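You operate a simulated robot arm through the tools that you are given. There is no shell and no other tool. Be economical: measure what you need, move in short steps, check, and stop when the job is done.

You are at the controls of a simulated two-armed robot. One attempt, no reset.

TASK
Kit the wooden tray for the size on its label and carry it to the blue mat.
Fine: mould in the wide pocket, knurl wheel from the drawer in the narrow one; shut the drawer; carry level with both hands, the load staying upright in its pockets, set down square in the middle of the mat. Set down upright: what you pick out.
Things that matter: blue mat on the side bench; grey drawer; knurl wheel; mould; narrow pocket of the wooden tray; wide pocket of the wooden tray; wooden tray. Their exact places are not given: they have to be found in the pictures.

The check looks at the end state, three seconds after you hand in, the way a careful person would. Anything else that was tipped, shoved, dropped, spilled or broken makes it a failure.

THE ROBOT
Two 7-joint arms with two-finger parallel grippers on one trunk, on a base that drives. Base frame: it is fixed to the floor where the robot stands at the start and does not move with it; the origin is under the middle of the robot, x ahead of it, y to its left, z up; the surface under the hand at the start is at about z = 800. Readings come in mm, degrees, newtons and seconds.
The left shoulder is at the start at [50, 165, 1080], the right one opposite. With the tool pointing down near the work surface each hand reaches from about 240 to 700 mm from the robot's upright axis, wherever it stands, measured 20 degrees to its own side. Places, roughly: blue mat on the side bench [400, 900, 800]; grey drawer [500, -500, 700]; narrow pocket of the wooden tray [500, -200, 800]; wide pocket of the wooden tray [500, -100, 800]. Payload 3.91 kg a hand.
Tool frame (each hand has its own): the origin (TCP) lies between the finger pads and is the grasp point; the fingertips stand 30 mm ahead of it; z points along the fingers, y is the line along which they close. Largest opening 110 mm; finger width 20, thickness 10; the body of the gripper, 48 by 112 mm, starts 55 mm behind the TCP.
Orientation is that of the tool frame in the base frame, as [roll, pitch, yaw] about the fixed x, y, z axes, in that order (R = Rz(yaw) Ry(pitch) Rx(roll)). With the fingers straight down and closing along the base's y, the tool's x points along the base's -x, its y along +y and its z along -z.

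THE INTERFACE
- The arms move only by the tool step_arm. It takes "left_steps", "right_steps" or both (then of equal length, played together; a hand with none holds still); each is a list of rows, each a list of 7 numbers: the finger opening in mm, from 0 to 110, then the shift along the base's x, y, z in units of 400 mm (1.0 is 400 mm), then the turn, a rotation vector about the base's x, y, z in units of 60 degrees (1.0 is 60 degrees). In form: [[fingers, x, y, z, wx, wy, wz], ...]. A call has 1 to 8 rows; each row is the pose to reach, as a shift and turn from the pose commanded when the call began. A call with a number of a shift or a turn outside -1 to 1 is refused whole. Rows are played at 5 a second. More than 50 mm and 8.6 degrees between two rows, or a gripper value outside its range, and nothing of the call is played. Where a pose cannot be reached the arm comes as near as it can. A force on the tool above 40 N (or 10 N above the force at the start of the call, whichever is more), or a blocked arm, ends the call early, and 0.2 s more pass. Each finger travels about 45 mm/s and halts on what it meets, pressing with about 33 N; the grip force reading is that of the motor and also rises with nothing between the fingers. The clock runs only during rows and for 0.2 s after the last one: add rows that repeat a pose to give the fingers time. The reply holds the time, the measured pose of the TCP, the force on the tool along the base axes, the opening and the grip force, in the units named above and with some noise, with the torque about the TCP (base axes, N m) and any sound that the robot's microphone picked up.
- Cameras (640 x 400 px; columns grow to the right, rows downward): "scene" is now at [112, 13.2, 1238.7]; the picture's right is [0.16, -0.99, 0.00], its down [-0.67, -0.11, -0.73] and it looks along [0.73, 0.12, -0.68] (base axes); focal length 214 px, centre (320, 200). "left" rides on the left gripper at [73, -17, -103] in its tool frame; the picture's right is [0.23, 0.97, 0.00], its down [-0.76, 0.18, -0.62] and it looks along [-0.61, 0.14, 0.78] (tool axes); focal length 222 px, centre (320, 200). "right" rides on the right gripper at [72, 17, -103] in its tool frame; the picture's right is [-0.23, 0.97, 0.00], its down [-0.76, -0.18, -0.62] and it looks along [-0.61, -0.14, 0.78] (tool axes); focal length 222 px, centre (320, 200).
- snapshot(camera): a new picture of that camera. It takes no simulated time.
- lift_body(by): slides the trunk up (or, below 0, down) by that many mm; the arms and the scene camera ride with it, the base frame stays. It gives what a move gives, with no picture.
- steer(legs): drives the robot by 1 to 6 legs, each [ahead, left, turn to the left] in mm, mm and degrees, along the robot's own axes; the way and the turn of a leg run together, so that a leg with both is an arc; at most 1500 mm and 180 degrees a leg. The arms and the cameras ride along, it lands a little off, and it stops where it bumps. It gives what a move gives.
- head_to(pan, tilt): turns the head with the scene camera to pan (to the left, within 80 degrees either way) and tilt (down, from -29 to 69), counted from straight ahead of the robot. It gives what a move gives.
- point_at(camera, pixels): for up to 12 pixels [column, row] of the newest picture of that camera ("zoom" is the newest enlarged one), the place [x, y, z] in the base frame of the surface seen there, good to about 2 mm. It takes no simulated time.
- close_up(camera, box): a new picture of the part [left, top, right, bottom] of that camera's present view, enlarged. It takes no simulated time.
- finish_job(): hands the job in; it is judged then, once.

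Go step by step. Measure first, check grasps and placings, and put right what went wrong. The budget is 80 turns and 62 pictures, counting those below and the enlarged ones. Unless the task says otherwise, let go and move clear before handing in, and close with one line.

The tools are called after ">>>" as name(argument=value, ...) on one line, values as JSON. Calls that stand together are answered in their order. step_arm: Moves the arms, as the interface text tells. Its arguments: {"type":"object","properties":{"left_steps":{"type":"array"},"right_steps":{"type":"array"}},"required":[]} The other tools are called the same way: lift_body (by) slides the trunk up or down; steer (legs) drives the base; head_to (pan, tilt) turns the head that bears the scene camera; snapshot (camera) takes a picture; point_at (camera, pixels) gives the place of the surface under pixels of a picture; close_up (camera, box) takes an enlarged picture of a part of a camera's view; finish_job () hands the job in.

At the start:

```text
t: 0.0
left_position: [408.1, 87.0, 1097.1]
left_orientation: [180.0, 0.0, -179.9]
left_contact_force: [0.1, -0.2, 0.2]
left_wrist_torque: [0.0, -0.01, 0.0]
left_gripper_width: 110.3
left_gripper_force: 0.1
right_position: [343.9, -236.5, 1045.3]
right_orientation: [-179.9, 0.0, 179.9]
right_contact_force: [0.3, 0.0, -0.6]
right_wrist_torque: [0.03, -0.01, 0.0]
right_gripper_width: 110.1
right_gripper_force: 0.0
trunk travel left (down, up): [-300.0, 203.0]
robot x, y, heading: [0.6, -0.5, -0.1]
head pan, tilt: [9.1, 42.8]
```

scene: 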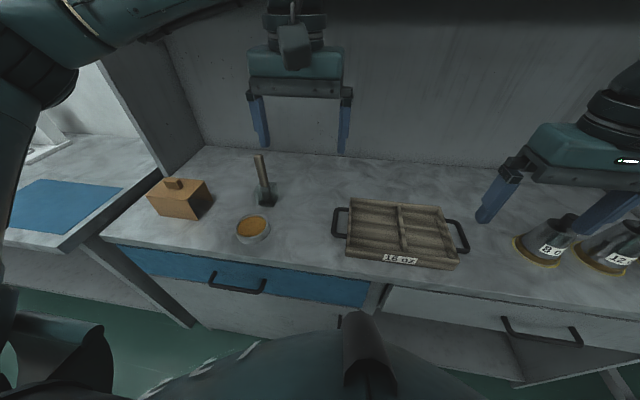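
right: 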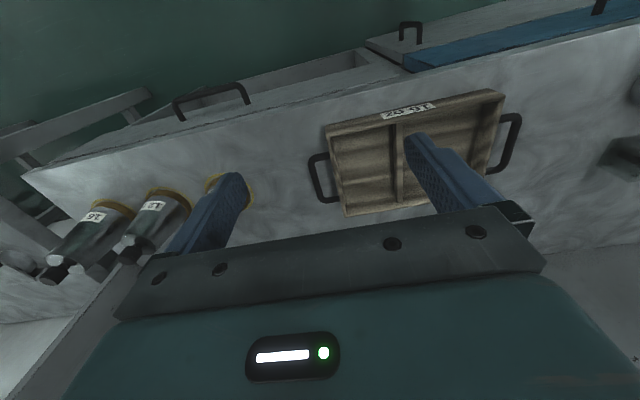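
left: 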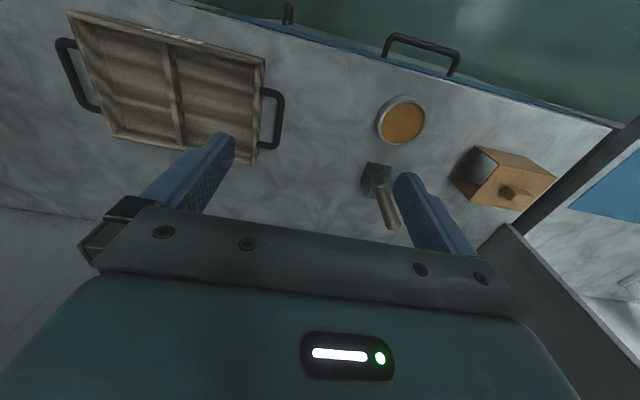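

The tray label near (400,259) seems to read 16 oz and the moulds stand at right, around (540,245) and (610,250). I'll enlarge both and turn the head to the right for the moulds and drawer.

>>> close_up(camera="scene", box=[320, 180, 480, 280])

>>> head_to(pan=-40, tilt=45)

>>> snapshot(camera="scene")

```text
4.00 times, centred on (400, 230) of scene
```

zoom: 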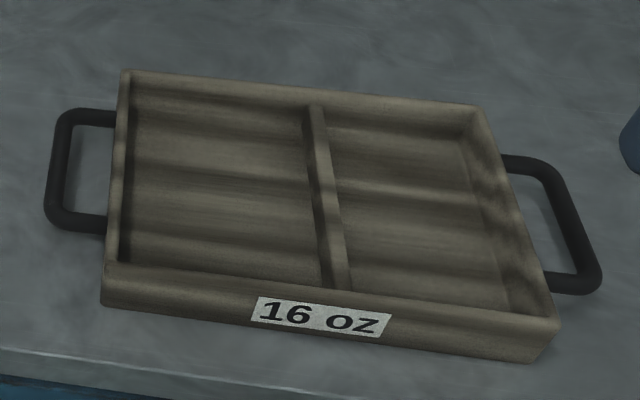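

```text
t: 1.2
left_position: [408.4, 87.6, 1095.5]
left_orientation: [-179.9, -0.1, -179.8]
left_contact_force: [0.0, -0.3, -0.2]
left_wrist_torque: [-0.04, -0.02, 0.01]
left_gripper_width: 110.1
left_gripper_force: 0.1
right_position: [343.1, -235.9, 1043.9]
right_orientation: [-179.9, 0.0, 180.0]
right_contact_force: [0.4, -1.0, 0.0]
right_wrist_torque: [0.0, -0.02, -0.01]
right_gripper_width: 109.8
right_gripper_force: 0.0
trunk travel left (down, up): [-300.0, 203.0]
robot x, y, heading: [-0.7, 0.6, 0.3]
head pan, tilt: [-40.0, 45.0]
```

```text
57 pictures are left
```

scene: 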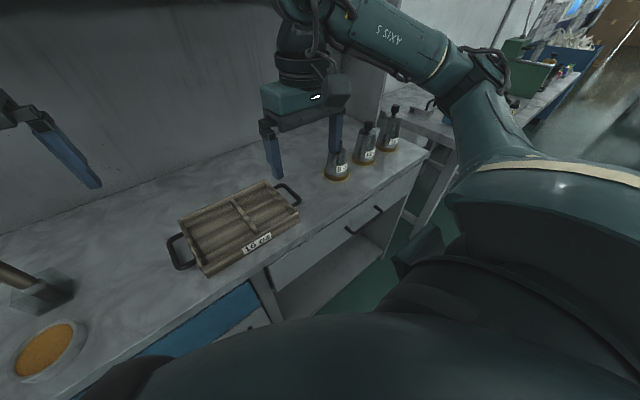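

>>> close_up(camera="scene", box=[300, 90, 460, 190])

>>> close_up(camera="scene", box=[160, 170, 320, 270])

>>> point_at(camera="scene", pixels=[[338, 150], [367, 129], [391, 109], [337, 178], [364, 163], [388, 149], [345, 229], [382, 206], [334, 195], [412, 150], [300, 280], [430, 160]])

```text
4.00 times, centred on (380, 140) of scene
```

zoom: 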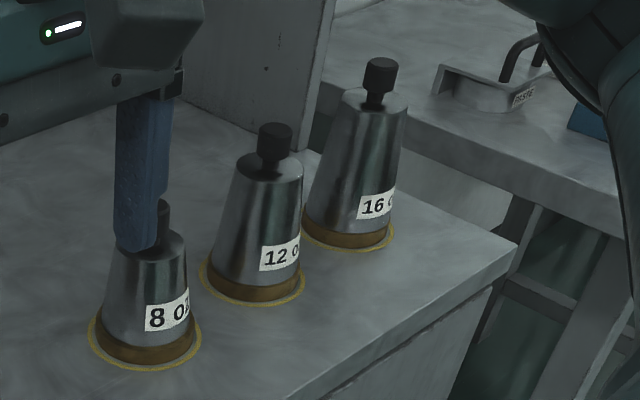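

```text
4.00 times, centred on (240, 220) of scene
```

zoom: 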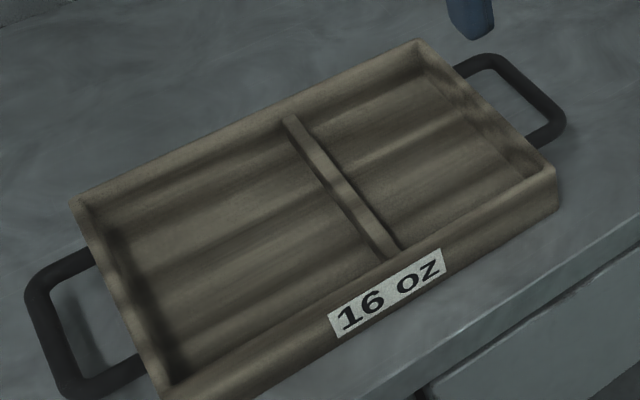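

```text
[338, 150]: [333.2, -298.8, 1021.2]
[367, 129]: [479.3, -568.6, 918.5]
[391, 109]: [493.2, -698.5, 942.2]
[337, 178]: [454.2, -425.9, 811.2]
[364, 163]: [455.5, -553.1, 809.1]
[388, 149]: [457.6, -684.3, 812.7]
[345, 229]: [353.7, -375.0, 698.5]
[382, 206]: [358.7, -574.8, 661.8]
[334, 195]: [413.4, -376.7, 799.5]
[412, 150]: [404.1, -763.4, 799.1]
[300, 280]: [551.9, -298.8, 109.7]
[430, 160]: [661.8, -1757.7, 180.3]
```

Label 16 oz is confirmed, and the 16 oz mould is the farthest right one (zoom (380,205)). I'll measure the tray and its handles on the present zoom.

>>> point_at(camera="zoom", pixels=[[75, 203], [417, 45], [553, 172], [165, 395], [290, 122], [395, 250], [45, 325], [545, 95], [220, 240], [400, 150], [85, 385], [490, 60]])

>>> close_up(camera="scene", box=[260, 140, 440, 300])

```text
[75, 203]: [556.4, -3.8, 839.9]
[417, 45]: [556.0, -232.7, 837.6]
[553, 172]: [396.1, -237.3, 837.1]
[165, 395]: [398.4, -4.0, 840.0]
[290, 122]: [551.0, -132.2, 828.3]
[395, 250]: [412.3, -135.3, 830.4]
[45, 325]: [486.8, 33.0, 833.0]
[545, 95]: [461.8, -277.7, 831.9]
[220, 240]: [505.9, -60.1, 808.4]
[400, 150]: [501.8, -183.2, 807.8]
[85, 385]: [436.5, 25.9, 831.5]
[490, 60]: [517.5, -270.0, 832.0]
```

```text
2.50 times, centred on (350, 220) of scene
```

zoom: 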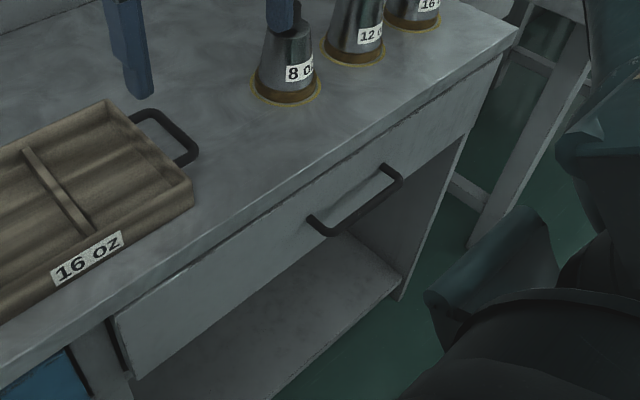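

The grey drawer's handle shows at (355,200) in the zoom. I'll measure it and the drawer front.

>>> point_at(camera="zoom", pixels=[[313, 220], [328, 233], [357, 209], [394, 179], [385, 167], [135, 330], [138, 372], [300, 260], [440, 155], [490, 80], [300, 205], [350, 165]])

```text
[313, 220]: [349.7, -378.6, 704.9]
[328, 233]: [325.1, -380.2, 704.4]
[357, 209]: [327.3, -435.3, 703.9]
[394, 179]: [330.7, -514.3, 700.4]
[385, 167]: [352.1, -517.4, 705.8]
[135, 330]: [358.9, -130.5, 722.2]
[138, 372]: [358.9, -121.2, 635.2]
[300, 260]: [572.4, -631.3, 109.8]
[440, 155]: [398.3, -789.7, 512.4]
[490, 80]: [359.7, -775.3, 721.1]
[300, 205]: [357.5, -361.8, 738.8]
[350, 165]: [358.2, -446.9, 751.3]
```

Drawer front is at x≈358 with its bar at x≈325, y −375…−520, z≈700. I'll drive right so the 16 oz mould comes within reach of the right hand, then measure it.

>>> steer(legs=[[0, -480, 0]])

>>> head_to(pan=-18, tilt=45)

>>> snapshot(camera="scene")

>>> snapshot(camera="right")

```text
t: 5.8
left_position: [407.6, -386.3, 1096.1]
left_orientation: [-180.0, -0.1, 179.8]
left_contact_force: [-0.5, 0.1, -0.4]
left_wrist_torque: [-0.02, -0.02, -0.01]
left_gripper_width: 110.0
left_gripper_force: 0.1
right_position: [341.0, -711.2, 1043.7]
right_orientation: [-180.0, 0.0, 179.7]
right_contact_force: [0.9, -0.9, 0.0]
right_wrist_torque: [0.01, -0.02, 0.02]
right_gripper_width: 109.7
right_gripper_force: 0.1
trunk travel left (down, up): [-300.0, 203.0]
robot x, y, heading: [-2.2, -475.5, -0.3]
head pan, tilt: [-40.0, 45.0]
```

```text
t: 6.7
left_position: [406.9, -386.9, 1095.7]
left_orientation: [180.0, 0.0, 179.8]
left_contact_force: [0.0, 1.0, -0.5]
left_wrist_torque: [0.0, 0.03, -0.02]
left_gripper_width: 110.0
left_gripper_force: 0.1
right_position: [340.4, -710.2, 1044.5]
right_orientation: [180.0, 0.0, 179.7]
right_contact_force: [-0.8, 0.6, -0.2]
right_wrist_torque: [-0.03, 0.0, -0.01]
right_gripper_width: 110.0
right_gripper_force: 0.2
trunk travel left (down, up): [-300.0, 203.0]
robot x, y, heading: [-1.8, -474.8, -0.2]
head pan, tilt: [-18.0, 45.0]
```

```text
53 pictures are left
```

scene: 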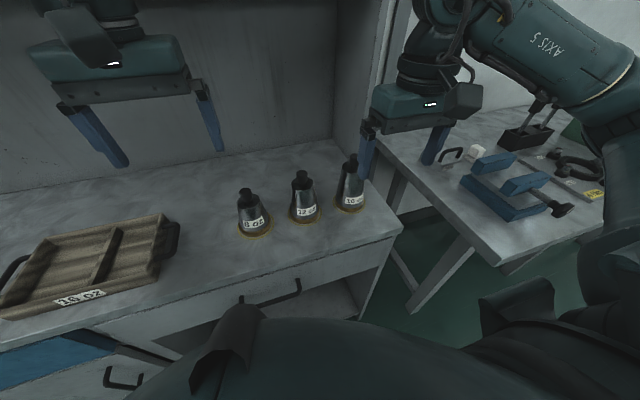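

```text
52 pictures are left
```

right: 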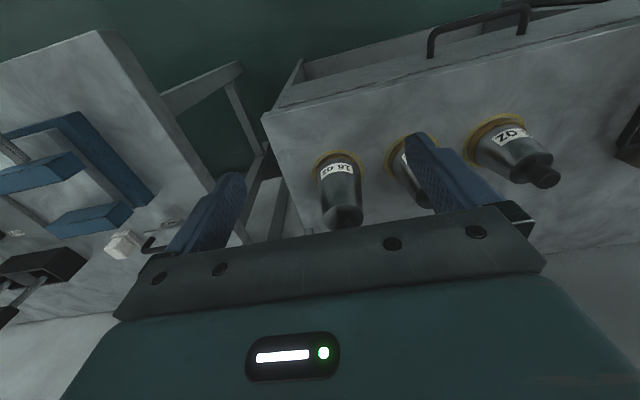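

>>> close_up(camera="scene", box=[270, 145, 390, 220])

```text
5.33 times, centred on (330, 182) of scene
```

zoom: 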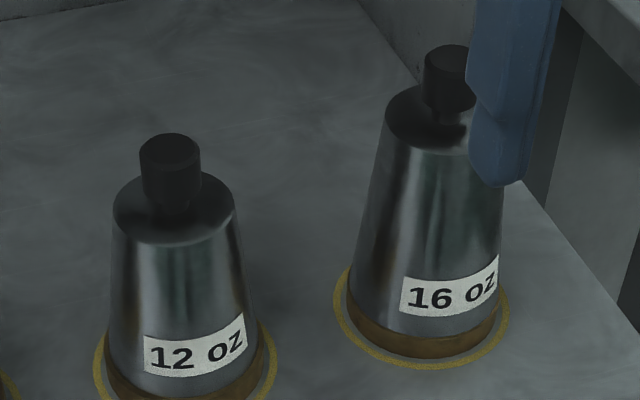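

>>> point_at(camera="zoom", pixels=[[448, 50], [430, 75], [465, 75], [448, 80], [430, 100], [400, 110], [440, 140], [420, 345], [350, 320], [360, 290], [505, 305], [440, 300]])

>>> point_at(camera="scene", pixels=[[303, 174], [303, 180], [247, 190]])

```text
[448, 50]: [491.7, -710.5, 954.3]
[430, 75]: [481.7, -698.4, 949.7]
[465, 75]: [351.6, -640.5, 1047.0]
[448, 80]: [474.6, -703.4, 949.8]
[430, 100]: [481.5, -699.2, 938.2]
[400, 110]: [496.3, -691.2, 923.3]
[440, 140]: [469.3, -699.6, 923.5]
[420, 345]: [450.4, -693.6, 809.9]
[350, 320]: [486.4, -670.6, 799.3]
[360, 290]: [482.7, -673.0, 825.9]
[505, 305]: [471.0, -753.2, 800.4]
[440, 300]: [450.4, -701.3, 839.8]
```

```text
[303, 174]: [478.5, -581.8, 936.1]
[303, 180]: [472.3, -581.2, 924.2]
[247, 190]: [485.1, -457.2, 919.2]
```

The 16 oz mould's knob is about (488,−710), top z 954, with the shoulder at 923. I'll move the right hand over it with the fingers narrowed to 60 mm and look.

>>> step_arm(right_steps=[[100, 0.1, 0, 0, 0, 0, 0], [80, 0.2, 0, 0, 0, 0, 0], [60, 0.3, 0, 0, 0, 0, 0], [60, 0.369, 0, 0, 0, 0, 0], [60, 0.369, 0, -0.04, 0, 0, 0], [60, 0.369, 0, -0.04, 0, 0, 0]])

>>> snapshot(camera="right")

>>> close_up(camera="scene", box=[270, 120, 430, 220])

```text
t: 8.1
left_position: [406.0, -386.1, 1095.8]
left_orientation: [179.9, 0.0, 179.8]
left_contact_force: [-0.7, 0.7, -0.1]
left_wrist_torque: [0.0, -0.01, -0.04]
left_gripper_width: 110.1
left_gripper_force: 0.1
right_position: [488.8, -709.1, 1029.6]
right_orientation: [-179.9, 0.0, 179.8]
right_contact_force: [-0.4, 0.0, -0.6]
right_wrist_torque: [-0.02, 0.03, -0.01]
right_gripper_width: 59.6
right_gripper_force: 0.2
trunk travel left (down, up): [-300.0, 203.0]
robot x, y, heading: [0.4, -474.2, -0.4]
head pan, tilt: [-18.0, 45.0]
```

```text
50 pictures are left
```

right: 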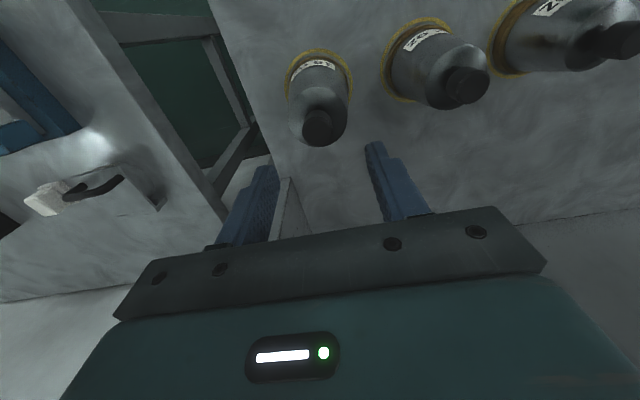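

```text
4.00 times, centred on (350, 170) of scene
```

zoom: 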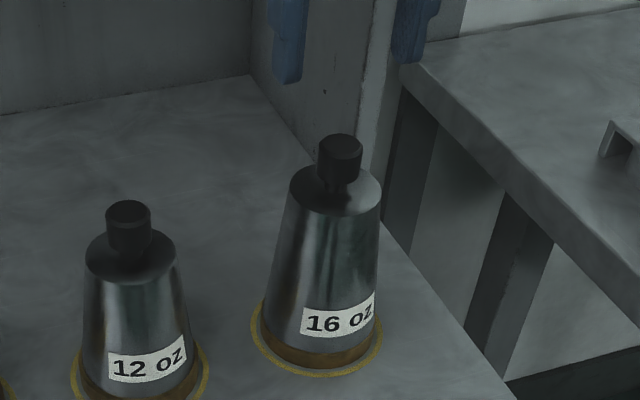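

>>> point_at(camera="zoom", pixels=[[340, 148], [323, 150], [357, 152], [340, 165], [340, 138], [323, 172], [358, 175], [300, 180], [375, 190]])

>>> point_at(camera="right", pixels=[[318, 123], [306, 125], [329, 125], [317, 115], [318, 140]])

```text
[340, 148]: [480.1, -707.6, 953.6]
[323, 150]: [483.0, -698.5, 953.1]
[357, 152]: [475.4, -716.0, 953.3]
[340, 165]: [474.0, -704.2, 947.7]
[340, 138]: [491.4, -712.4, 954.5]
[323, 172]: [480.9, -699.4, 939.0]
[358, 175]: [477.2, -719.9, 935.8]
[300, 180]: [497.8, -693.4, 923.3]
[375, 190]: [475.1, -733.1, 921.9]
```

```text
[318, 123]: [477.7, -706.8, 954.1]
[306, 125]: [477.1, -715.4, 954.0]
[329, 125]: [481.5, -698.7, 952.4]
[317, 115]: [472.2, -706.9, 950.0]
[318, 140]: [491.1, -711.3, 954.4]
```

Knob centre is about (483,−709), from edges x 472–494 and y −698 to −720. I'll descend to z 957 and close on the knob.

>>> step_arm(right_steps=[[60, -0.0145, 0, -0.08, 0, 0, 0], [60, -0.0145, 0, -0.16, 0, 0, 0], [60, -0.0145, 0, -0.181, 0, 0, 0], [40, -0.0145, 0, -0.181, 0, 0, 0], [10, -0.0145, 0, -0.181, 0, 0, 0], [10, -0.0145, 0, -0.181, 0, 0, 0], [10, -0.0145, 0, -0.181, 0, 0, 0]])

>>> close_up(camera="scene", box=[270, 120, 430, 220])

```text
t: 9.7
left_position: [405.8, -385.2, 1096.2]
left_orientation: [179.9, 0.0, 179.8]
left_contact_force: [-0.2, -0.2, -0.2]
left_wrist_torque: [-0.03, 0.0, 0.0]
left_gripper_width: 110.0
left_gripper_force: 0.0
right_position: [482.5, -710.2, 955.9]
right_orientation: [-180.0, 0.0, 179.7]
right_contact_force: [-0.5, -0.7, -0.1]
right_wrist_torque: [-0.12, -0.18, -0.05]
right_gripper_width: 25.6
right_gripper_force: 33.2
trunk travel left (down, up): [-300.0, 203.0]
robot x, y, heading: [-1.7, -471.4, -0.2]
head pan, tilt: [-18.0, 45.0]
```

```text
4.00 times, centred on (350, 170) of scene
```

zoom: 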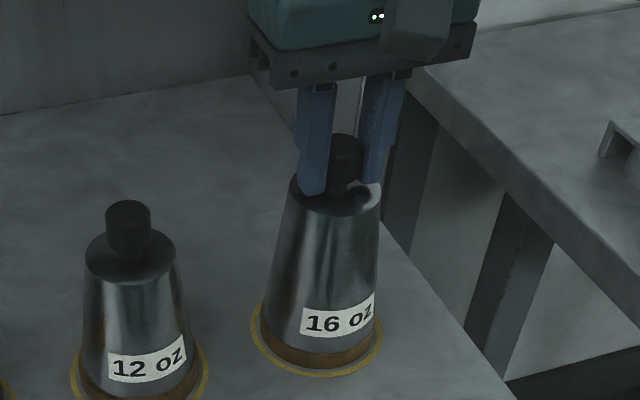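

The fingers stopped at 25.6 mm on the knob with 33 N. I'll lift gently and check the weight.

>>> step_arm(right_steps=[[10, 0, 0, 0.01, 0, 0, 0], [10, 0, 0, 0.04, 0, 0, 0], [10, 0, 0, 0.1, 0, 0, 0], [10, 0, 0, 0.2, 0, 0, 0], [10, 0, 0, 0.3, 0, 0, 0], [10, 0, 0, 0.3, 0, 0, 0]])

>>> snapshot(camera="scene")

```text
t: 11.1
left_position: [406.6, -386.2, 1096.6]
left_orientation: [-180.0, 0.0, 179.7]
left_contact_force: [-0.3, -0.3, -0.3]
left_wrist_torque: [0.03, 0.01, 0.0]
left_gripper_width: 110.3
left_gripper_force: 0.0
right_position: [483.6, -709.0, 1078.5]
right_orientation: [-180.0, 0.0, 179.7]
right_contact_force: [-0.1, 0.3, 0.9]
right_wrist_torque: [0.0, 0.06, 0.0]
right_gripper_width: 10.1
right_gripper_force: 0.0
trunk travel left (down, up): [-300.0, 203.0]
robot x, y, heading: [-1.7, -469.4, -0.3]
head pan, tilt: [-18.0, 45.0]
```

```text
47 pictures are left
```

scene: 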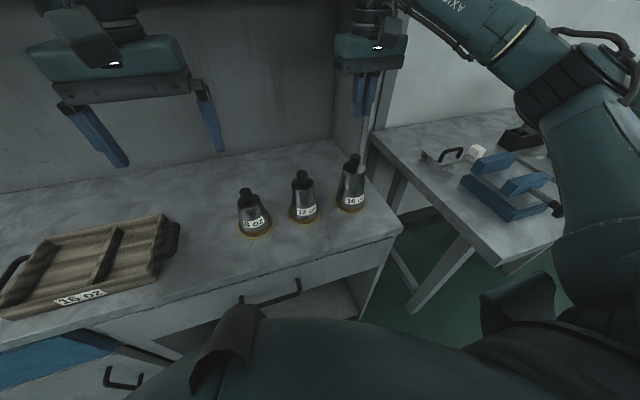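

The hand slipped off the knob (opening went to 10 mm), and the mould still stands on its ring at (350,200). I'll look closely at the knob's shape before regrasping.

>>> close_up(camera="scene", box=[330, 145, 378, 175])

>>> point_at(camera="zoom", pixels=[[320, 110], [320, 130], [320, 160], [320, 190], [320, 210], [320, 230], [320, 250], [320, 280], [250, 180], [380, 180], [200, 260], [420, 280]])

```text
13.33 times, centred on (354, 160) of scene
```

zoom: 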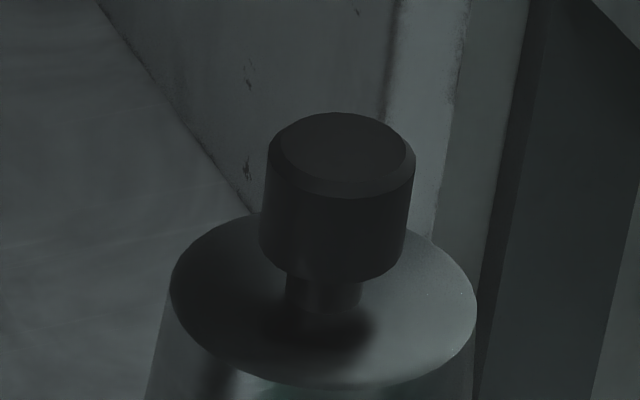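

```text
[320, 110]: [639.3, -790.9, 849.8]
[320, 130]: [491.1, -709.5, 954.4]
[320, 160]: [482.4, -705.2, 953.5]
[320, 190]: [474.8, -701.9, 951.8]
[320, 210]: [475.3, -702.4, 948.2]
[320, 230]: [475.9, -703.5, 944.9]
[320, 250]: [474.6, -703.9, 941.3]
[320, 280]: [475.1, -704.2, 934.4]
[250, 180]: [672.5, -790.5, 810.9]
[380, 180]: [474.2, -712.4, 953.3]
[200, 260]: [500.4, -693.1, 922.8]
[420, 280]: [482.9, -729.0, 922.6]
```

The knob is a plain cylinder, z 933–954, centred near (486,−710). I'll regrip slightly lower and centred, closing fully, and lift just a few mm to read the load.

>>> step_arm(right_steps=[[60, 0.006, -0.0025, 0, 0, 0, 0], [60, 0.006, -0.0025, -0.1, 0, 0, 0], [60, 0.006, -0.0025, -0.2, 0, 0, 0], [60, 0.006, -0.0025, -0.3, 0, 0, 0], [60, 0.006, -0.0025, -0.3075, 0, 0, 0], [60, 0.006, -0.0025, -0.3075, 0, 0, 0]])

>>> step_arm(right_steps=[[20, 0, 0, 0, 0, 0, 0], [0, 0, 0, 0, 0, 0, 0], [0, 0, 0, 0, 0, 0, 0], [0, 0, 0, 0, 0, 0, 0], [0, 0, 0, 0.004, 0, 0, 0], [0, 0, 0, 0.008, 0, 0, 0], [0, 0, 0, 0.012, 0, 0, 0], [0, 0, 0, 0.012, 0, 0, 0]])

```text
t: 12.5
left_position: [405.6, -386.5, 1096.4]
left_orientation: [180.0, -0.1, 179.8]
left_contact_force: [0.3, 0.6, -0.4]
left_wrist_torque: [-0.02, 0.0, 0.0]
left_gripper_width: 109.9
left_gripper_force: 0.0
right_position: [487.3, -711.4, 953.0]
right_orientation: [-180.0, 0.0, 179.8]
right_contact_force: [-0.6, -0.6, -0.5]
right_wrist_torque: [-0.03, 0.01, 0.02]
right_gripper_width: 60.0
right_gripper_force: 0.1
trunk travel left (down, up): [-300.0, 203.0]
robot x, y, heading: [0.3, -469.1, -0.4]
head pan, tilt: [-18.0, 45.0]
```

```text
t: 14.3
left_position: [408.0, -386.5, 1096.1]
left_orientation: [180.0, 0.0, 179.7]
left_contact_force: [-0.1, -0.4, 0.5]
left_wrist_torque: [-0.01, -0.03, 0.01]
left_gripper_width: 110.4
left_gripper_force: 0.1
right_position: [486.8, -710.6, 958.6]
right_orientation: [-179.9, 0.0, 179.6]
right_contact_force: [-0.4, 1.4, -6.6]
right_wrist_torque: [0.07, -0.01, -0.01]
right_gripper_width: 25.5
right_gripper_force: 32.8
trunk travel left (down, up): [-300.0, 203.0]
robot x, y, heading: [-0.4, -472.1, -0.2]
head pan, tilt: [-18.0, 45.0]
```

Fingers hold the knob (25.5 mm) and the tool feels −6.6 N. I'll raise a bit more slowly and look.

>>> step_arm(right_steps=[[0, 0, 0, 0.006, 0, 0, 0], [0, 0, 0, 0.012, 0, 0, 0], [0, 0, 0, 0.02, 0, 0, 0], [0, 0, 0, 0.03, 0, 0, 0], [0, 0, 0, 0.03, 0, 0, 0]])

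>>> close_up(camera="scene", box=[290, 120, 402, 220])

```text
t: 15.5
left_position: [407.5, -386.5, 1096.3]
left_orientation: [179.9, 0.0, 179.7]
left_contact_force: [-0.8, 0.7, 0.2]
left_wrist_torque: [-0.02, -0.01, 0.0]
left_gripper_width: 109.8
left_gripper_force: 0.1
right_position: [486.6, -711.2, 971.0]
right_orientation: [180.0, -0.1, 179.7]
right_contact_force: [-0.1, -1.2, -7.1]
right_wrist_torque: [-0.13, -0.04, 0.02]
right_gripper_width: 25.4
right_gripper_force: 32.9
trunk travel left (down, up): [-300.0, 203.0]
robot x, y, heading: [-2.0, -473.7, -0.5]
head pan, tilt: [-18.0, 45.0]
```

```text
4.00 times, centred on (346, 170) of scene
```

zoom: 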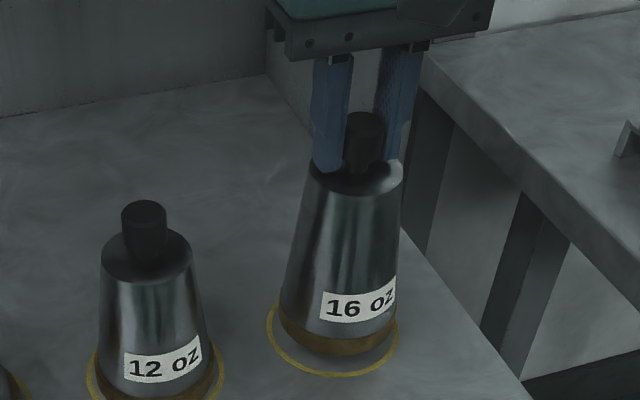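

The mould is lifted clear of its ring by ~18 mm (≈0.7 kg). I'll raise it slowly, then draw it back toward me.

>>> step_arm(right_steps=[[0, 0, 0, 0.015, 0, 0, 0], [0, 0, 0, 0.04, 0, 0, 0], [0, 0, 0, 0.07, 0, 0, 0], [0, 0, 0, 0.1, 0, 0, 0], [0, 0, 0, 0.13, 0, 0, 0], [0, 0, 0, 0.155, 0, 0, 0], [0, 0, 0, 0.165, 0, 0, 0], [0, 0, 0, 0.165, 0, 0, 0]])

>>> step_arm(right_steps=[[0, -0.02, 0, 0, 0, 0, 0], [0, -0.06, 0, 0, 0, 0, 0], [0, -0.12, 0, 0, 0, 0, 0], [0, -0.18, 0, 0, 0, 0, 0], [0, -0.24, 0, 0, 0, 0, 0], [0, -0.3, 0, 0, 0, 0, 0], [0, -0.34, 0, 0, 0, 0, 0], [0, -0.35, 0, 0, 0, 0, 0]])

>>> snapshot(camera="scene")

```text
t: 17.3
left_position: [407.4, -386.3, 1096.1]
left_orientation: [180.0, -0.1, 179.8]
left_contact_force: [-0.4, -1.6, -0.3]
left_wrist_torque: [-0.01, 0.02, -0.02]
left_gripper_width: 110.2
left_gripper_force: 0.1
right_position: [486.6, -712.9, 1035.0]
right_orientation: [-179.9, 0.0, 179.9]
right_contact_force: [-0.1, -1.2, -6.0]
right_wrist_torque: [-0.07, -0.02, 0.01]
right_gripper_width: 25.4
right_gripper_force: 33.3
trunk travel left (down, up): [-300.0, 203.0]
robot x, y, heading: [-1.3, -471.7, -0.5]
head pan, tilt: [-18.0, 45.0]
```

```text
t: 19.1
left_position: [408.1, -386.3, 1096.1]
left_orientation: [-180.0, 0.0, 179.8]
left_contact_force: [0.8, 1.0, 0.4]
left_wrist_torque: [-0.01, 0.02, 0.02]
left_gripper_width: 110.1
left_gripper_force: 0.0
right_position: [345.8, -710.7, 1036.2]
right_orientation: [180.0, 0.0, 179.8]
right_contact_force: [0.4, 0.1, -6.8]
right_wrist_torque: [-0.13, -0.02, -0.02]
right_gripper_width: 25.7
right_gripper_force: 32.9
trunk travel left (down, up): [-300.0, 203.0]
robot x, y, heading: [0.1, -471.0, -0.4]
head pan, tilt: [-18.0, 45.0]
```

```text
44 pictures are left
```

scene: 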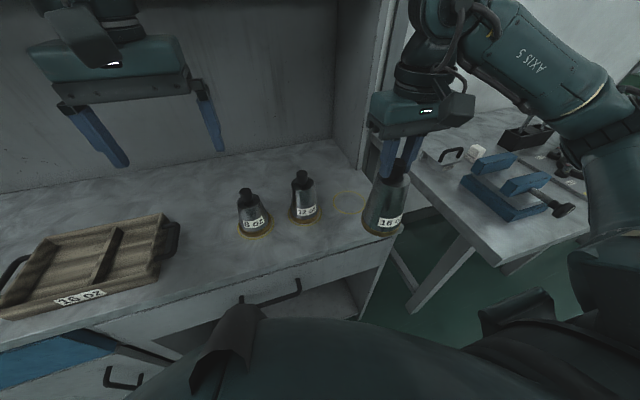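

The mould hangs upright at (345,−711), bottom about z 883, clear of the others. I'll drive left toward the tray.

>>> steer(legs=[[0, 260, 0], [0, 255, 0]])

>>> head_to(pan=-12, tilt=48)

>>> snapshot(camera="scene")

```text
t: 24.4
left_position: [407.8, 129.6, 1096.6]
left_orientation: [-180.0, 0.0, -179.7]
left_contact_force: [-0.3, 0.0, -0.1]
left_wrist_torque: [0.01, 0.0, 0.03]
left_gripper_width: 110.1
left_gripper_force: 0.1
right_position: [349.2, -195.8, 1034.7]
right_orientation: [-179.9, 0.0, -179.6]
right_contact_force: [-0.1, 1.5, -6.8]
right_wrist_torque: [0.1, 0.01, -0.02]
right_gripper_width: 25.8
right_gripper_force: 32.8
trunk travel left (down, up): [-300.0, 203.0]
robot x, y, heading: [-2.2, 36.6, 0.2]
head pan, tilt: [-18.0, 45.0]
```

```text
t: 25.1
left_position: [408.0, 128.4, 1096.1]
left_orientation: [179.9, -0.1, -179.7]
left_contact_force: [-0.1, -0.7, -0.1]
left_wrist_torque: [0.01, 0.04, 0.0]
left_gripper_width: 110.0
left_gripper_force: 0.0
right_position: [349.2, -194.2, 1033.7]
right_orientation: [-180.0, -0.1, -179.7]
right_contact_force: [0.1, 0.2, -6.8]
right_wrist_torque: [-0.09, -0.01, -0.02]
right_gripper_width: 25.5
right_gripper_force: 33.7
trunk travel left (down, up): [-300.0, 203.0]
robot x, y, heading: [3.5, 37.0, 0.5]
head pan, tilt: [-12.0, 48.0]
```

```text
43 pictures are left
```

scene: 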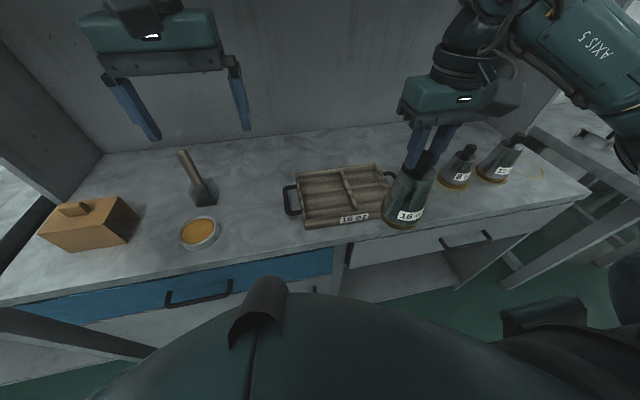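

Tray unmoved. Now I'll carry the mould over the wide pocket's centre (477,−69) in slow steps.

>>> step_arm(right_steps=[[0, 0.02, 0.02, 0, 0, 0, 0], [0, 0.07, 0.07, 0, 0, 0, 0], [0, 0.13, 0.13, 0, 0, 0, 0], [0, 0.19, 0.19, 0, 0, 0, 0], [0, 0.25, 0.25, 0, 0, 0, 0], [0, 0.3, 0.295, 0, 0, 0, 0], [0, 0.32, 0.313, 0, 0, 0, 0], [0, 0.32, 0.313, 0, 0, 0, 0]])

>>> close_up(camera="scene", box=[260, 130, 420, 240])

>>> snapshot(camera="right")

```text
t: 26.9
left_position: [407.3, 129.0, 1095.4]
left_orientation: [179.9, 0.0, -179.6]
left_contact_force: [-0.2, 0.4, -0.1]
left_wrist_torque: [0.03, -0.02, -0.03]
left_gripper_width: 110.2
left_gripper_force: 0.1
right_position: [478.3, -70.1, 1033.3]
right_orientation: [-180.0, -0.1, -179.7]
right_contact_force: [0.1, 0.6, -6.6]
right_wrist_torque: [-0.08, -0.04, 0.03]
right_gripper_width: 24.9
right_gripper_force: 33.5
trunk travel left (down, up): [-300.0, 203.0]
robot x, y, heading: [-1.2, 43.1, 0.3]
head pan, tilt: [-12.0, 48.0]
```

```text
3.64 times, centred on (340, 185) of scene
```

zoom: 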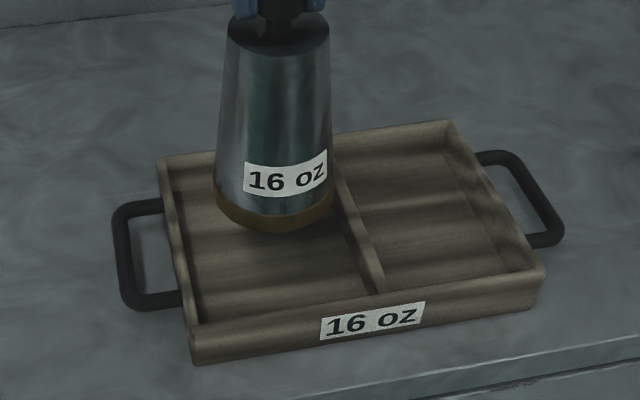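

```text
41 pictures are left
```

right: 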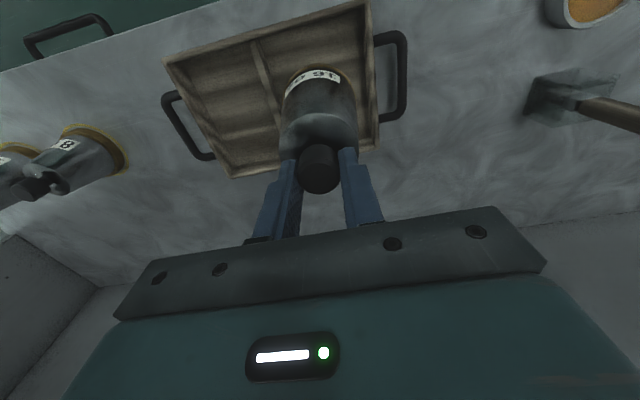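

>>> point_at(camera="zoom", pixels=[[217, 205], [332, 205], [270, 228], [265, 140], [250, 260], [170, 230], [350, 220]])

```text
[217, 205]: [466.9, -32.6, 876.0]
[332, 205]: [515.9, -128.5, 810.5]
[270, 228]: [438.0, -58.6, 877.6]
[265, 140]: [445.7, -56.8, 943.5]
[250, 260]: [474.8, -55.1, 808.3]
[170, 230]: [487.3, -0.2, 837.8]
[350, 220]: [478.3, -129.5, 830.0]
```

Mould centred at about (476,−70) over the pocket with its bottom near z 875. Lowering ~66 mm, slow at the end.

>>> step_arm(right_steps=[[0, 0, 0, -0.02, 0, 0, 0], [0, 0, 0, -0.06, 0, 0, 0], [0, 0, 0, -0.1, 0, 0, 0], [0, 0, 0, -0.135, 0, 0, 0], [0, 0, 0, -0.15, 0, 0, 0], [0, 0, 0, -0.16, 0, 0, 0], [0, 0, 0, -0.165, 0, 0, 0], [0, 0, 0, -0.168, 0, 0, 0]])

>>> close_up(camera="scene", box=[260, 130, 420, 240])

```text
t: 28.7
left_position: [406.7, 129.3, 1097.1]
left_orientation: [179.9, 0.0, -179.8]
left_contact_force: [-0.4, 0.3, -0.3]
left_wrist_torque: [-0.02, -0.01, 0.02]
left_gripper_width: 109.9
left_gripper_force: 0.0
right_position: [476.7, -69.7, 968.0]
right_orientation: [179.9, 0.1, -179.6]
right_contact_force: [0.3, -1.5, 4.1]
right_wrist_torque: [-0.34, 0.46, 0.09]
right_gripper_width: 25.2
right_gripper_force: 32.5
trunk travel left (down, up): [-300.0, 203.0]
robot x, y, heading: [2.1, 36.9, 0.1]
head pan, tilt: [-12.0, 48.0]
```

```text
3.64 times, centred on (340, 185) of scene
```

zoom: 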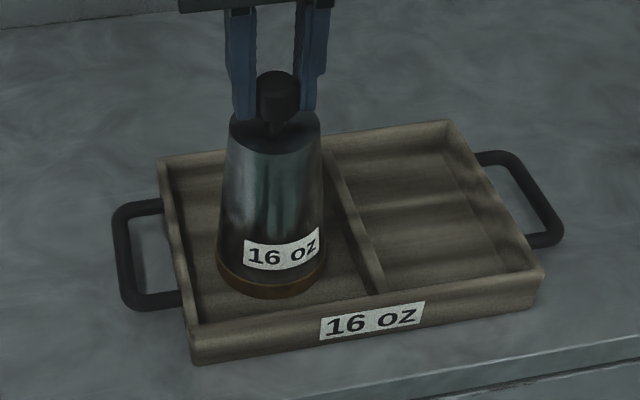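

The mould stands in the wide pocket and the tool feels +4 N of contact. Opening slowly and rising clear.

>>> step_arm(right_steps=[[40, 0, 0, 0, 0, 0, 0], [60, 0, 0, 0, 0, 0, 0], [60, 0, 0, 0, 0, 0, 0], [60, 0, 0, 0, 0, 0, 0], [60, 0, 0, 0.08, 0, 0, 0], [60, 0, 0, 0.18, 0, 0, 0], [60, 0, 0, 0.2, 0, 0, 0]])

>>> close_up(camera="scene", box=[260, 130, 420, 240])

```text
t: 30.3
left_position: [407.0, 130.0, 1095.7]
left_orientation: [-180.0, 0.0, -179.6]
left_contact_force: [-0.2, 0.5, 0.4]
left_wrist_torque: [0.0, 0.01, 0.01]
left_gripper_width: 110.0
left_gripper_force: 0.1
right_position: [477.5, -69.9, 1045.5]
right_orientation: [180.0, -0.1, -179.8]
right_contact_force: [-0.6, 0.4, 0.2]
right_wrist_torque: [0.02, 0.04, 0.03]
right_gripper_width: 60.1
right_gripper_force: 0.1
trunk travel left (down, up): [-300.0, 203.0]
robot x, y, heading: [-1.5, 37.5, 0.7]
head pan, tilt: [-12.0, 48.0]
```

```text
3.64 times, centred on (340, 185) of scene
```

zoom: 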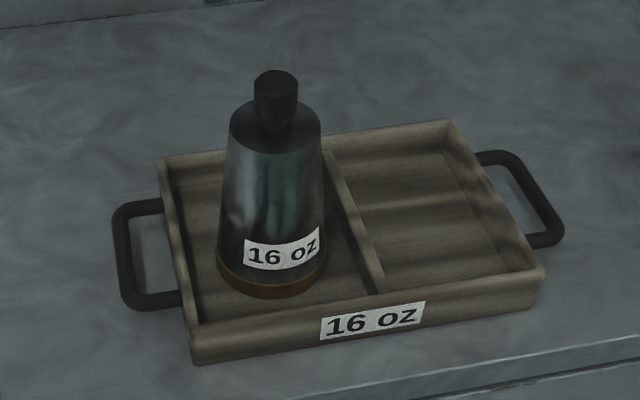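

The mould stands upright and free in the wide pocket. Now I'll back off and move right to stand before the grey drawer, lowering the trunk somewhat.

>>> steer(legs=[[-260, 0, 0], [0, -290, 0]])

>>> step_arm(right_steps=[[40, 0, 0, 0, 0.0722, -0.0722, -0.0722], [40, 0, 0, 0, 0.1443, -0.1443, -0.1443], [40, 0, 0, 0, 0.2165, -0.2165, -0.2165], [40, 0, 0, 0, 0.2887, -0.2887, -0.2887], [40, 0, 0, 0, 0.3608, -0.3608, -0.3608], [40, 0, 0, 0, 0.433, -0.433, -0.433], [40, 0, 0, 0, 0.5052, -0.5052, -0.5052], [40, 0, 0, 0, 0.5774, -0.5774, -0.5774]])

```text
t: 34.9
left_position: [152.6, -154.1, 1096.1]
left_orientation: [-180.0, 0.0, -178.8]
left_contact_force: [-0.3, -0.1, 1.4]
left_wrist_torque: [0.02, 0.02, 0.02]
left_gripper_width: 109.9
left_gripper_force: 0.0
right_position: [224.8, -352.7, 1044.9]
right_orientation: [179.9, 0.0, -178.8]
right_contact_force: [0.4, -0.7, 0.4]
right_wrist_torque: [0.01, 0.0, 0.0]
right_gripper_width: 60.1
right_gripper_force: 0.0
trunk travel left (down, up): [-300.0, 203.0]
robot x, y, heading: [-254.7, -249.6, 1.5]
head pan, tilt: [-12.0, 48.0]
```

```text
t: 36.6
left_position: [152.3, -154.7, 1096.1]
left_orientation: [-180.0, 0.0, -178.7]
left_contact_force: [0.2, -0.3, 0.3]
left_wrist_torque: [0.02, -0.01, 0.02]
left_gripper_width: 110.0
left_gripper_force: 0.1
right_position: [224.9, -354.3, 1048.1]
right_orientation: [135.1, 20.4, 135.9]
right_contact_force: [-0.5, -0.2, -0.3]
right_wrist_torque: [0.0, 0.0, 0.01]
right_gripper_width: 39.9
right_gripper_force: 0.0
trunk travel left (down, up): [-300.0, 203.0]
robot x, y, heading: [-255.7, -251.9, 1.4]
head pan, tilt: [-12.0, 48.0]
```

Halfway turned without trouble; finishing the turn, then lowering the trunk.

>>> step_arm(right_steps=[[40, 0, 0, 0, 0.0722, -0.0722, -0.0722], [40, 0, 0, 0, 0.1443, -0.1443, -0.1443], [40, 0, 0, 0, 0.2165, -0.2165, -0.2165], [40, 0, 0, 0, 0.2887, -0.2887, -0.2887], [40, 0, 0, 0, 0.3608, -0.3608, -0.3608], [40, 0, 0, 0, 0.433, -0.433, -0.433], [40, 0, 0, 0, 0.5052, -0.5052, -0.5052], [40, 0, 0, 0, 0.5774, -0.5774, -0.5774]])

>>> lift_body(by=-180)

>>> head_to(pan=-18, tilt=40)

>>> snapshot(camera="scene")

```text
t: 38.5
left_position: [152.7, -155.1, 1097.0]
left_orientation: [-180.0, 0.0, -178.7]
left_contact_force: [0.4, 1.1, -0.2]
left_wrist_torque: [0.0, 0.01, -0.02]
left_gripper_width: 109.8
left_gripper_force: 0.0
right_position: [225.4, -353.7, 1044.6]
right_orientation: [104.6, 12.4, 104.8]
right_contact_force: [0.1, 0.0, -0.5]
right_wrist_torque: [0.02, -0.01, -0.01]
right_gripper_width: 40.1
right_gripper_force: 0.0
right hand out of reach, approached as far as the arm can: row 6, 7, 8
trunk travel left (down, up): [-300.0, 203.0]
robot x, y, heading: [-254.6, -253.4, 1.2]
head pan, tilt: [-12.0, 48.0]
```

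```text
t: 40.5
left_position: [152.0, -155.3, 916.2]
left_orientation: [-179.9, -0.1, -178.6]
left_contact_force: [0.4, 0.2, 0.6]
left_wrist_torque: [0.04, -0.03, -0.02]
left_gripper_width: 110.2
left_gripper_force: 0.0
right_position: [225.4, -353.8, 865.9]
right_orientation: [104.6, 12.4, 104.9]
right_contact_force: [0.4, 0.8, 0.2]
right_wrist_torque: [0.01, -0.07, -0.02]
right_gripper_width: 39.8
right_gripper_force: 0.1
trunk travel left (down, up): [-120.0, 383.0]
robot x, y, heading: [-251.4, -247.1, 1.2]
head pan, tilt: [-12.0, 48.0]
```

```text
t: 41.1
left_position: [152.1, -154.7, 916.1]
left_orientation: [-180.0, -0.1, -178.6]
left_contact_force: [-0.7, -0.7, -0.5]
left_wrist_torque: [-0.02, 0.0, -0.02]
left_gripper_width: 110.2
left_gripper_force: 0.1
right_position: [226.5, -353.4, 864.7]
right_orientation: [104.5, 12.4, 104.9]
right_contact_force: [-0.1, -0.3, -0.7]
right_wrist_torque: [0.02, 0.02, 0.0]
right_gripper_width: 40.0
right_gripper_force: 0.1
trunk travel left (down, up): [-120.0, 383.0]
robot x, y, heading: [-255.7, -247.2, 1.3]
head pan, tilt: [-18.0, 40.0]
```

```text
38 pictures are left
```

scene: 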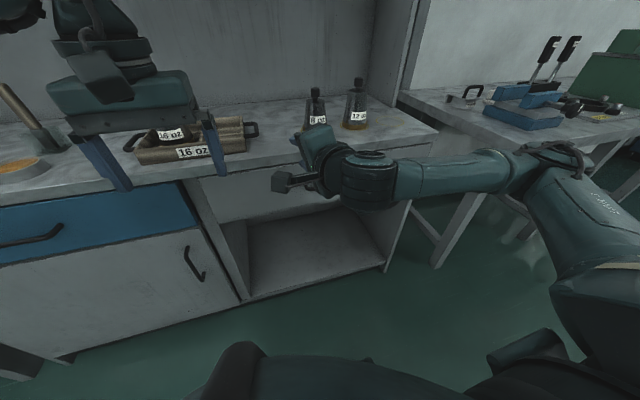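

The tool points ahead, ~14° down, rolled about 15° off. I'll bring it before the drawer bar and level the roll.

>>> step_arm(right_steps=[[40, 0.01, -0.04, -0.06, 0.033, 0.012, -0.042], [40, 0.02, -0.08, -0.12, 0.067, 0.025, -0.083], [40, 0.03, -0.12, -0.18, 0.1, 0.037, -0.125], [40, 0.045, -0.16, -0.24, 0.133, 0.05, -0.167], [40, 0.055, -0.2, -0.3, 0.167, 0.062, -0.208], [40, 0.07, -0.235, -0.3525, 0.2, 0.074, -0.25], [40, 0.07, -0.235, -0.3525, 0.2, 0.074, -0.25]])

>>> snapshot(camera="right")

>>> snapshot(camera="scene")

```text
t: 42.7
left_position: [153.4, -155.3, 915.2]
left_orientation: [179.9, 0.0, -178.7]
left_contact_force: [0.3, 0.5, 0.2]
left_wrist_torque: [0.01, -0.01, 0.0]
left_gripper_width: 109.9
left_gripper_force: 0.0
right_position: [257.4, -394.5, 772.4]
right_orientation: [107.7, 0.0, 89.8]
right_contact_force: [0.5, 0.7, 0.4]
right_wrist_torque: [-0.01, -0.02, -0.01]
right_gripper_width: 39.9
right_gripper_force: 0.0
right hand out of reach, approached as far as the arm can: row 1, 2, 3, 4, 5, 6, 7
trunk travel left (down, up): [-120.0, 383.0]
robot x, y, heading: [-247.7, -249.1, 1.0]
head pan, tilt: [-18.0, 40.0]
```

```text
37 pictures are left
```

right: 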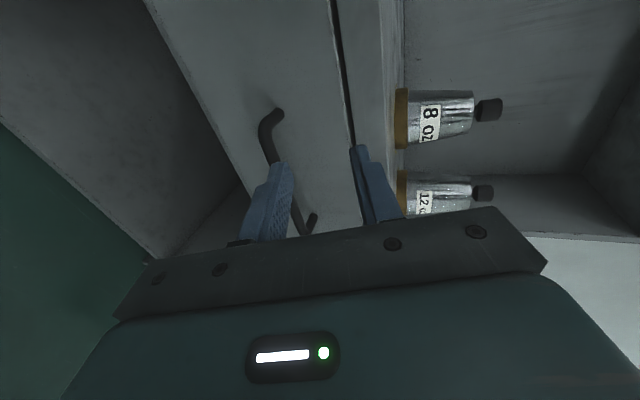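

```text
36 pictures are left
```

scene: 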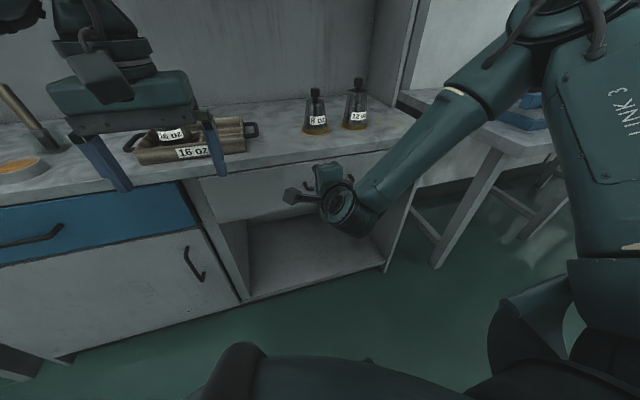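

The orientation is now right, but the arm can't go lower or further right here; I'll instead lower the trunk 50 mm and shift the base right.

>>> lift_body(by=-52)

>>> steer(legs=[[0, -55, -1]])

>>> snapshot(camera="right")

```text
t: 43.7
left_position: [152.3, -155.1, 864.7]
left_orientation: [-179.8, 0.1, -178.8]
left_contact_force: [0.5, 0.0, -0.4]
left_wrist_torque: [0.0, 0.0, 0.02]
left_gripper_width: 109.9
left_gripper_force: 0.1
right_position: [256.5, -393.6, 719.1]
right_orientation: [107.7, 0.1, 89.9]
right_contact_force: [-0.6, -0.1, 0.6]
right_wrist_torque: [0.0, -0.02, 0.03]
right_gripper_width: 40.2
right_gripper_force: 0.1
trunk travel left (down, up): [-68.0, 435.0]
robot x, y, heading: [-254.5, -250.5, 1.3]
head pan, tilt: [-18.0, 40.0]
```

```text
t: 44.8
left_position: [154.5, -217.4, 865.1]
left_orientation: [180.0, 0.0, -179.8]
left_contact_force: [0.0, -0.3, 0.9]
left_wrist_torque: [-0.02, 0.0, 0.02]
left_gripper_width: 110.2
left_gripper_force: 0.0
right_position: [255.6, -458.6, 719.2]
right_orientation: [107.7, 0.2, 88.9]
right_contact_force: [-0.1, -0.4, 0.4]
right_wrist_torque: [0.01, 0.02, 0.0]
right_gripper_width: 40.1
right_gripper_force: 0.0
trunk travel left (down, up): [-68.0, 435.0]
robot x, y, heading: [-251.4, -305.8, 0.3]
head pan, tilt: [-18.0, 40.0]
```

```text
35 pictures are left
```

right: 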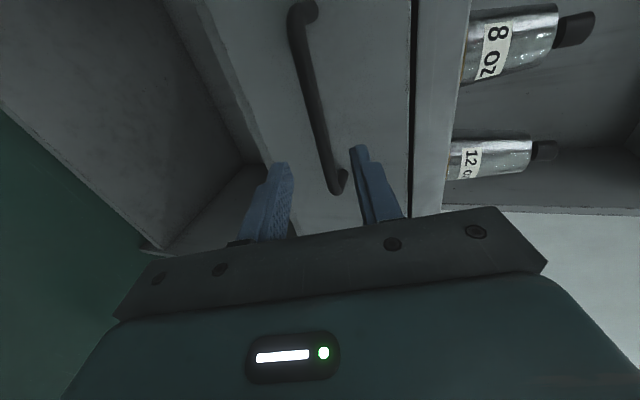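

>>> point_at(camera="right", pixels=[[302, 60], [312, 100], [322, 140], [330, 175], [295, 20], [300, 100], [345, 100], [380, 100], [405, 150]])

```text
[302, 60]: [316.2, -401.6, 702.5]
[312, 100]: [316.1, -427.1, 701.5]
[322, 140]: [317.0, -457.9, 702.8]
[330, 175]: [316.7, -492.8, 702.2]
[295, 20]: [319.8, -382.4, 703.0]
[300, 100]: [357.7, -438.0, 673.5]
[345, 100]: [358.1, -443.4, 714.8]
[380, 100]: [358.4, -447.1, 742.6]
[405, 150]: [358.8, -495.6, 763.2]
```

Bar centre is about x 322, z 701, and the fingers straddle its line. I'll move in 60 mm along the tool axis with the opening at 36 mm.

>>> step_arm(right_steps=[[36, 0.04, 0, -0.01, 0, 0, 0], [36, 0.09, 0, -0.024, 0, 0, 0], [36, 0.13, 0, -0.035, 0, 0, 0], [36, 0.151, 0, -0.041, 0, 0, 0], [36, 0.151, 0, -0.041, 0, 0, 0]])

>>> snapshot(camera="right")

```text
t: 46.0
left_position: [154.5, -217.4, 863.4]
left_orientation: [-180.0, -0.1, -179.8]
left_contact_force: [0.1, 0.0, -0.9]
left_wrist_torque: [-0.03, -0.02, -0.02]
left_gripper_width: 109.8
left_gripper_force: 0.0
right_position: [316.6, -455.2, 705.7]
right_orientation: [108.1, 0.2, 88.5]
right_contact_force: [-0.4, 0.4, 0.6]
right_wrist_torque: [-0.03, 0.02, 0.01]
right_gripper_width: 36.0
right_gripper_force: 0.1
right hand out of reach, approached as far as the arm can: row 2, 3, 4, 5
trunk travel left (down, up): [-68.0, 435.0]
robot x, y, heading: [-258.5, -306.1, 0.3]
head pan, tilt: [-18.0, 40.0]
```

```text
34 pictures are left
```

right: 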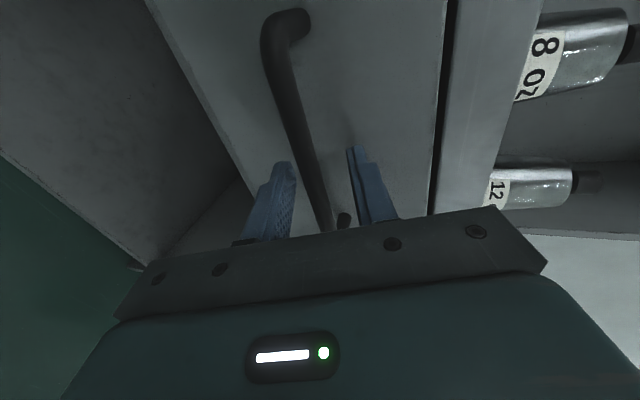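

The bar passes between the fingers at (310,185), slightly low; lowering 4 mm and closing.

>>> lift_body(by=-4)

>>> step_arm(right_steps=[[20, 0, 0, 0, 0, 0, 0], [5, 0, 0, 0, 0, 0, 0], [0, 0, 0, 0, 0, 0, 0], [0, 0, 0, 0, 0, 0, 0]])

```text
t: 46.6
left_position: [155.0, -217.1, 859.9]
left_orientation: [-180.0, 0.0, -179.8]
left_contact_force: [0.2, 0.1, -0.4]
left_wrist_torque: [-0.01, -0.05, 0.0]
left_gripper_width: 110.0
left_gripper_force: 0.1
right_position: [315.8, -453.1, 702.4]
right_orientation: [107.9, 0.2, 88.5]
right_contact_force: [0.7, -0.7, -0.1]
right_wrist_torque: [-0.05, 0.01, 0.04]
right_gripper_width: 36.1
right_gripper_force: 0.1
trunk travel left (down, up): [-64.0, 439.0]
robot x, y, heading: [-249.9, -306.4, 0.1]
head pan, tilt: [-18.0, 40.0]
```

```text
t: 47.6
left_position: [154.4, -216.5, 860.3]
left_orientation: [-180.0, 0.1, -179.8]
left_contact_force: [-0.8, 0.5, 0.2]
left_wrist_torque: [0.0, -0.02, 0.02]
left_gripper_width: 110.0
left_gripper_force: 0.0
right_position: [316.2, -454.4, 701.5]
right_orientation: [107.8, 0.2, 88.5]
right_contact_force: [0.5, -0.5, 1.6]
right_wrist_torque: [-0.43, -0.01, 0.26]
right_gripper_width: 11.7
right_gripper_force: 45.2
trunk travel left (down, up): [-64.0, 439.0]
robot x, y, heading: [-253.1, -308.5, 0.2]
head pan, tilt: [-18.0, 40.0]
```

The bar is gripped (11.7 mm). Pulling the drawer by driving back 120 mm.

>>> steer(legs=[[-120, 0, 0]])

>>> snapshot(camera="scene")

```text
t: 48.8
left_position: [37.4, -217.9, 860.3]
left_orientation: [-179.9, -0.1, -179.9]
left_contact_force: [0.4, 0.1, -0.7]
left_wrist_torque: [-0.04, 0.01, 0.0]
left_gripper_width: 110.1
left_gripper_force: 0.0
right_position: [200.1, -454.3, 702.2]
right_orientation: [107.9, 0.1, 88.7]
right_contact_force: [1.8, 12.6, 0.3]
right_wrist_torque: [-0.21, -0.03, 0.63]
right_gripper_width: 12.0
right_gripper_force: 44.3
trunk travel left (down, up): [-64.0, 439.0]
robot x, y, heading: [-365.9, -305.7, -0.1]
head pan, tilt: [-18.0, 40.0]
```

```text
33 pictures are left
```

scene: 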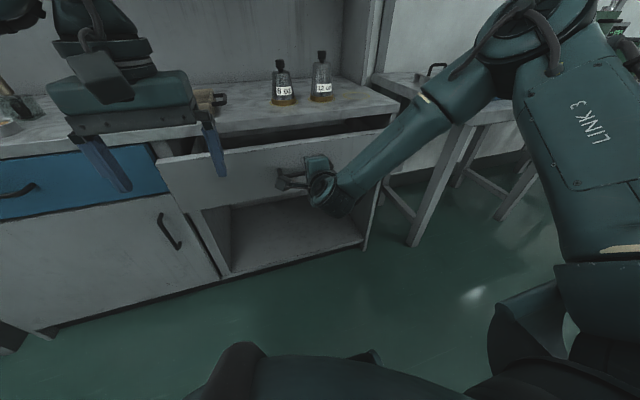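

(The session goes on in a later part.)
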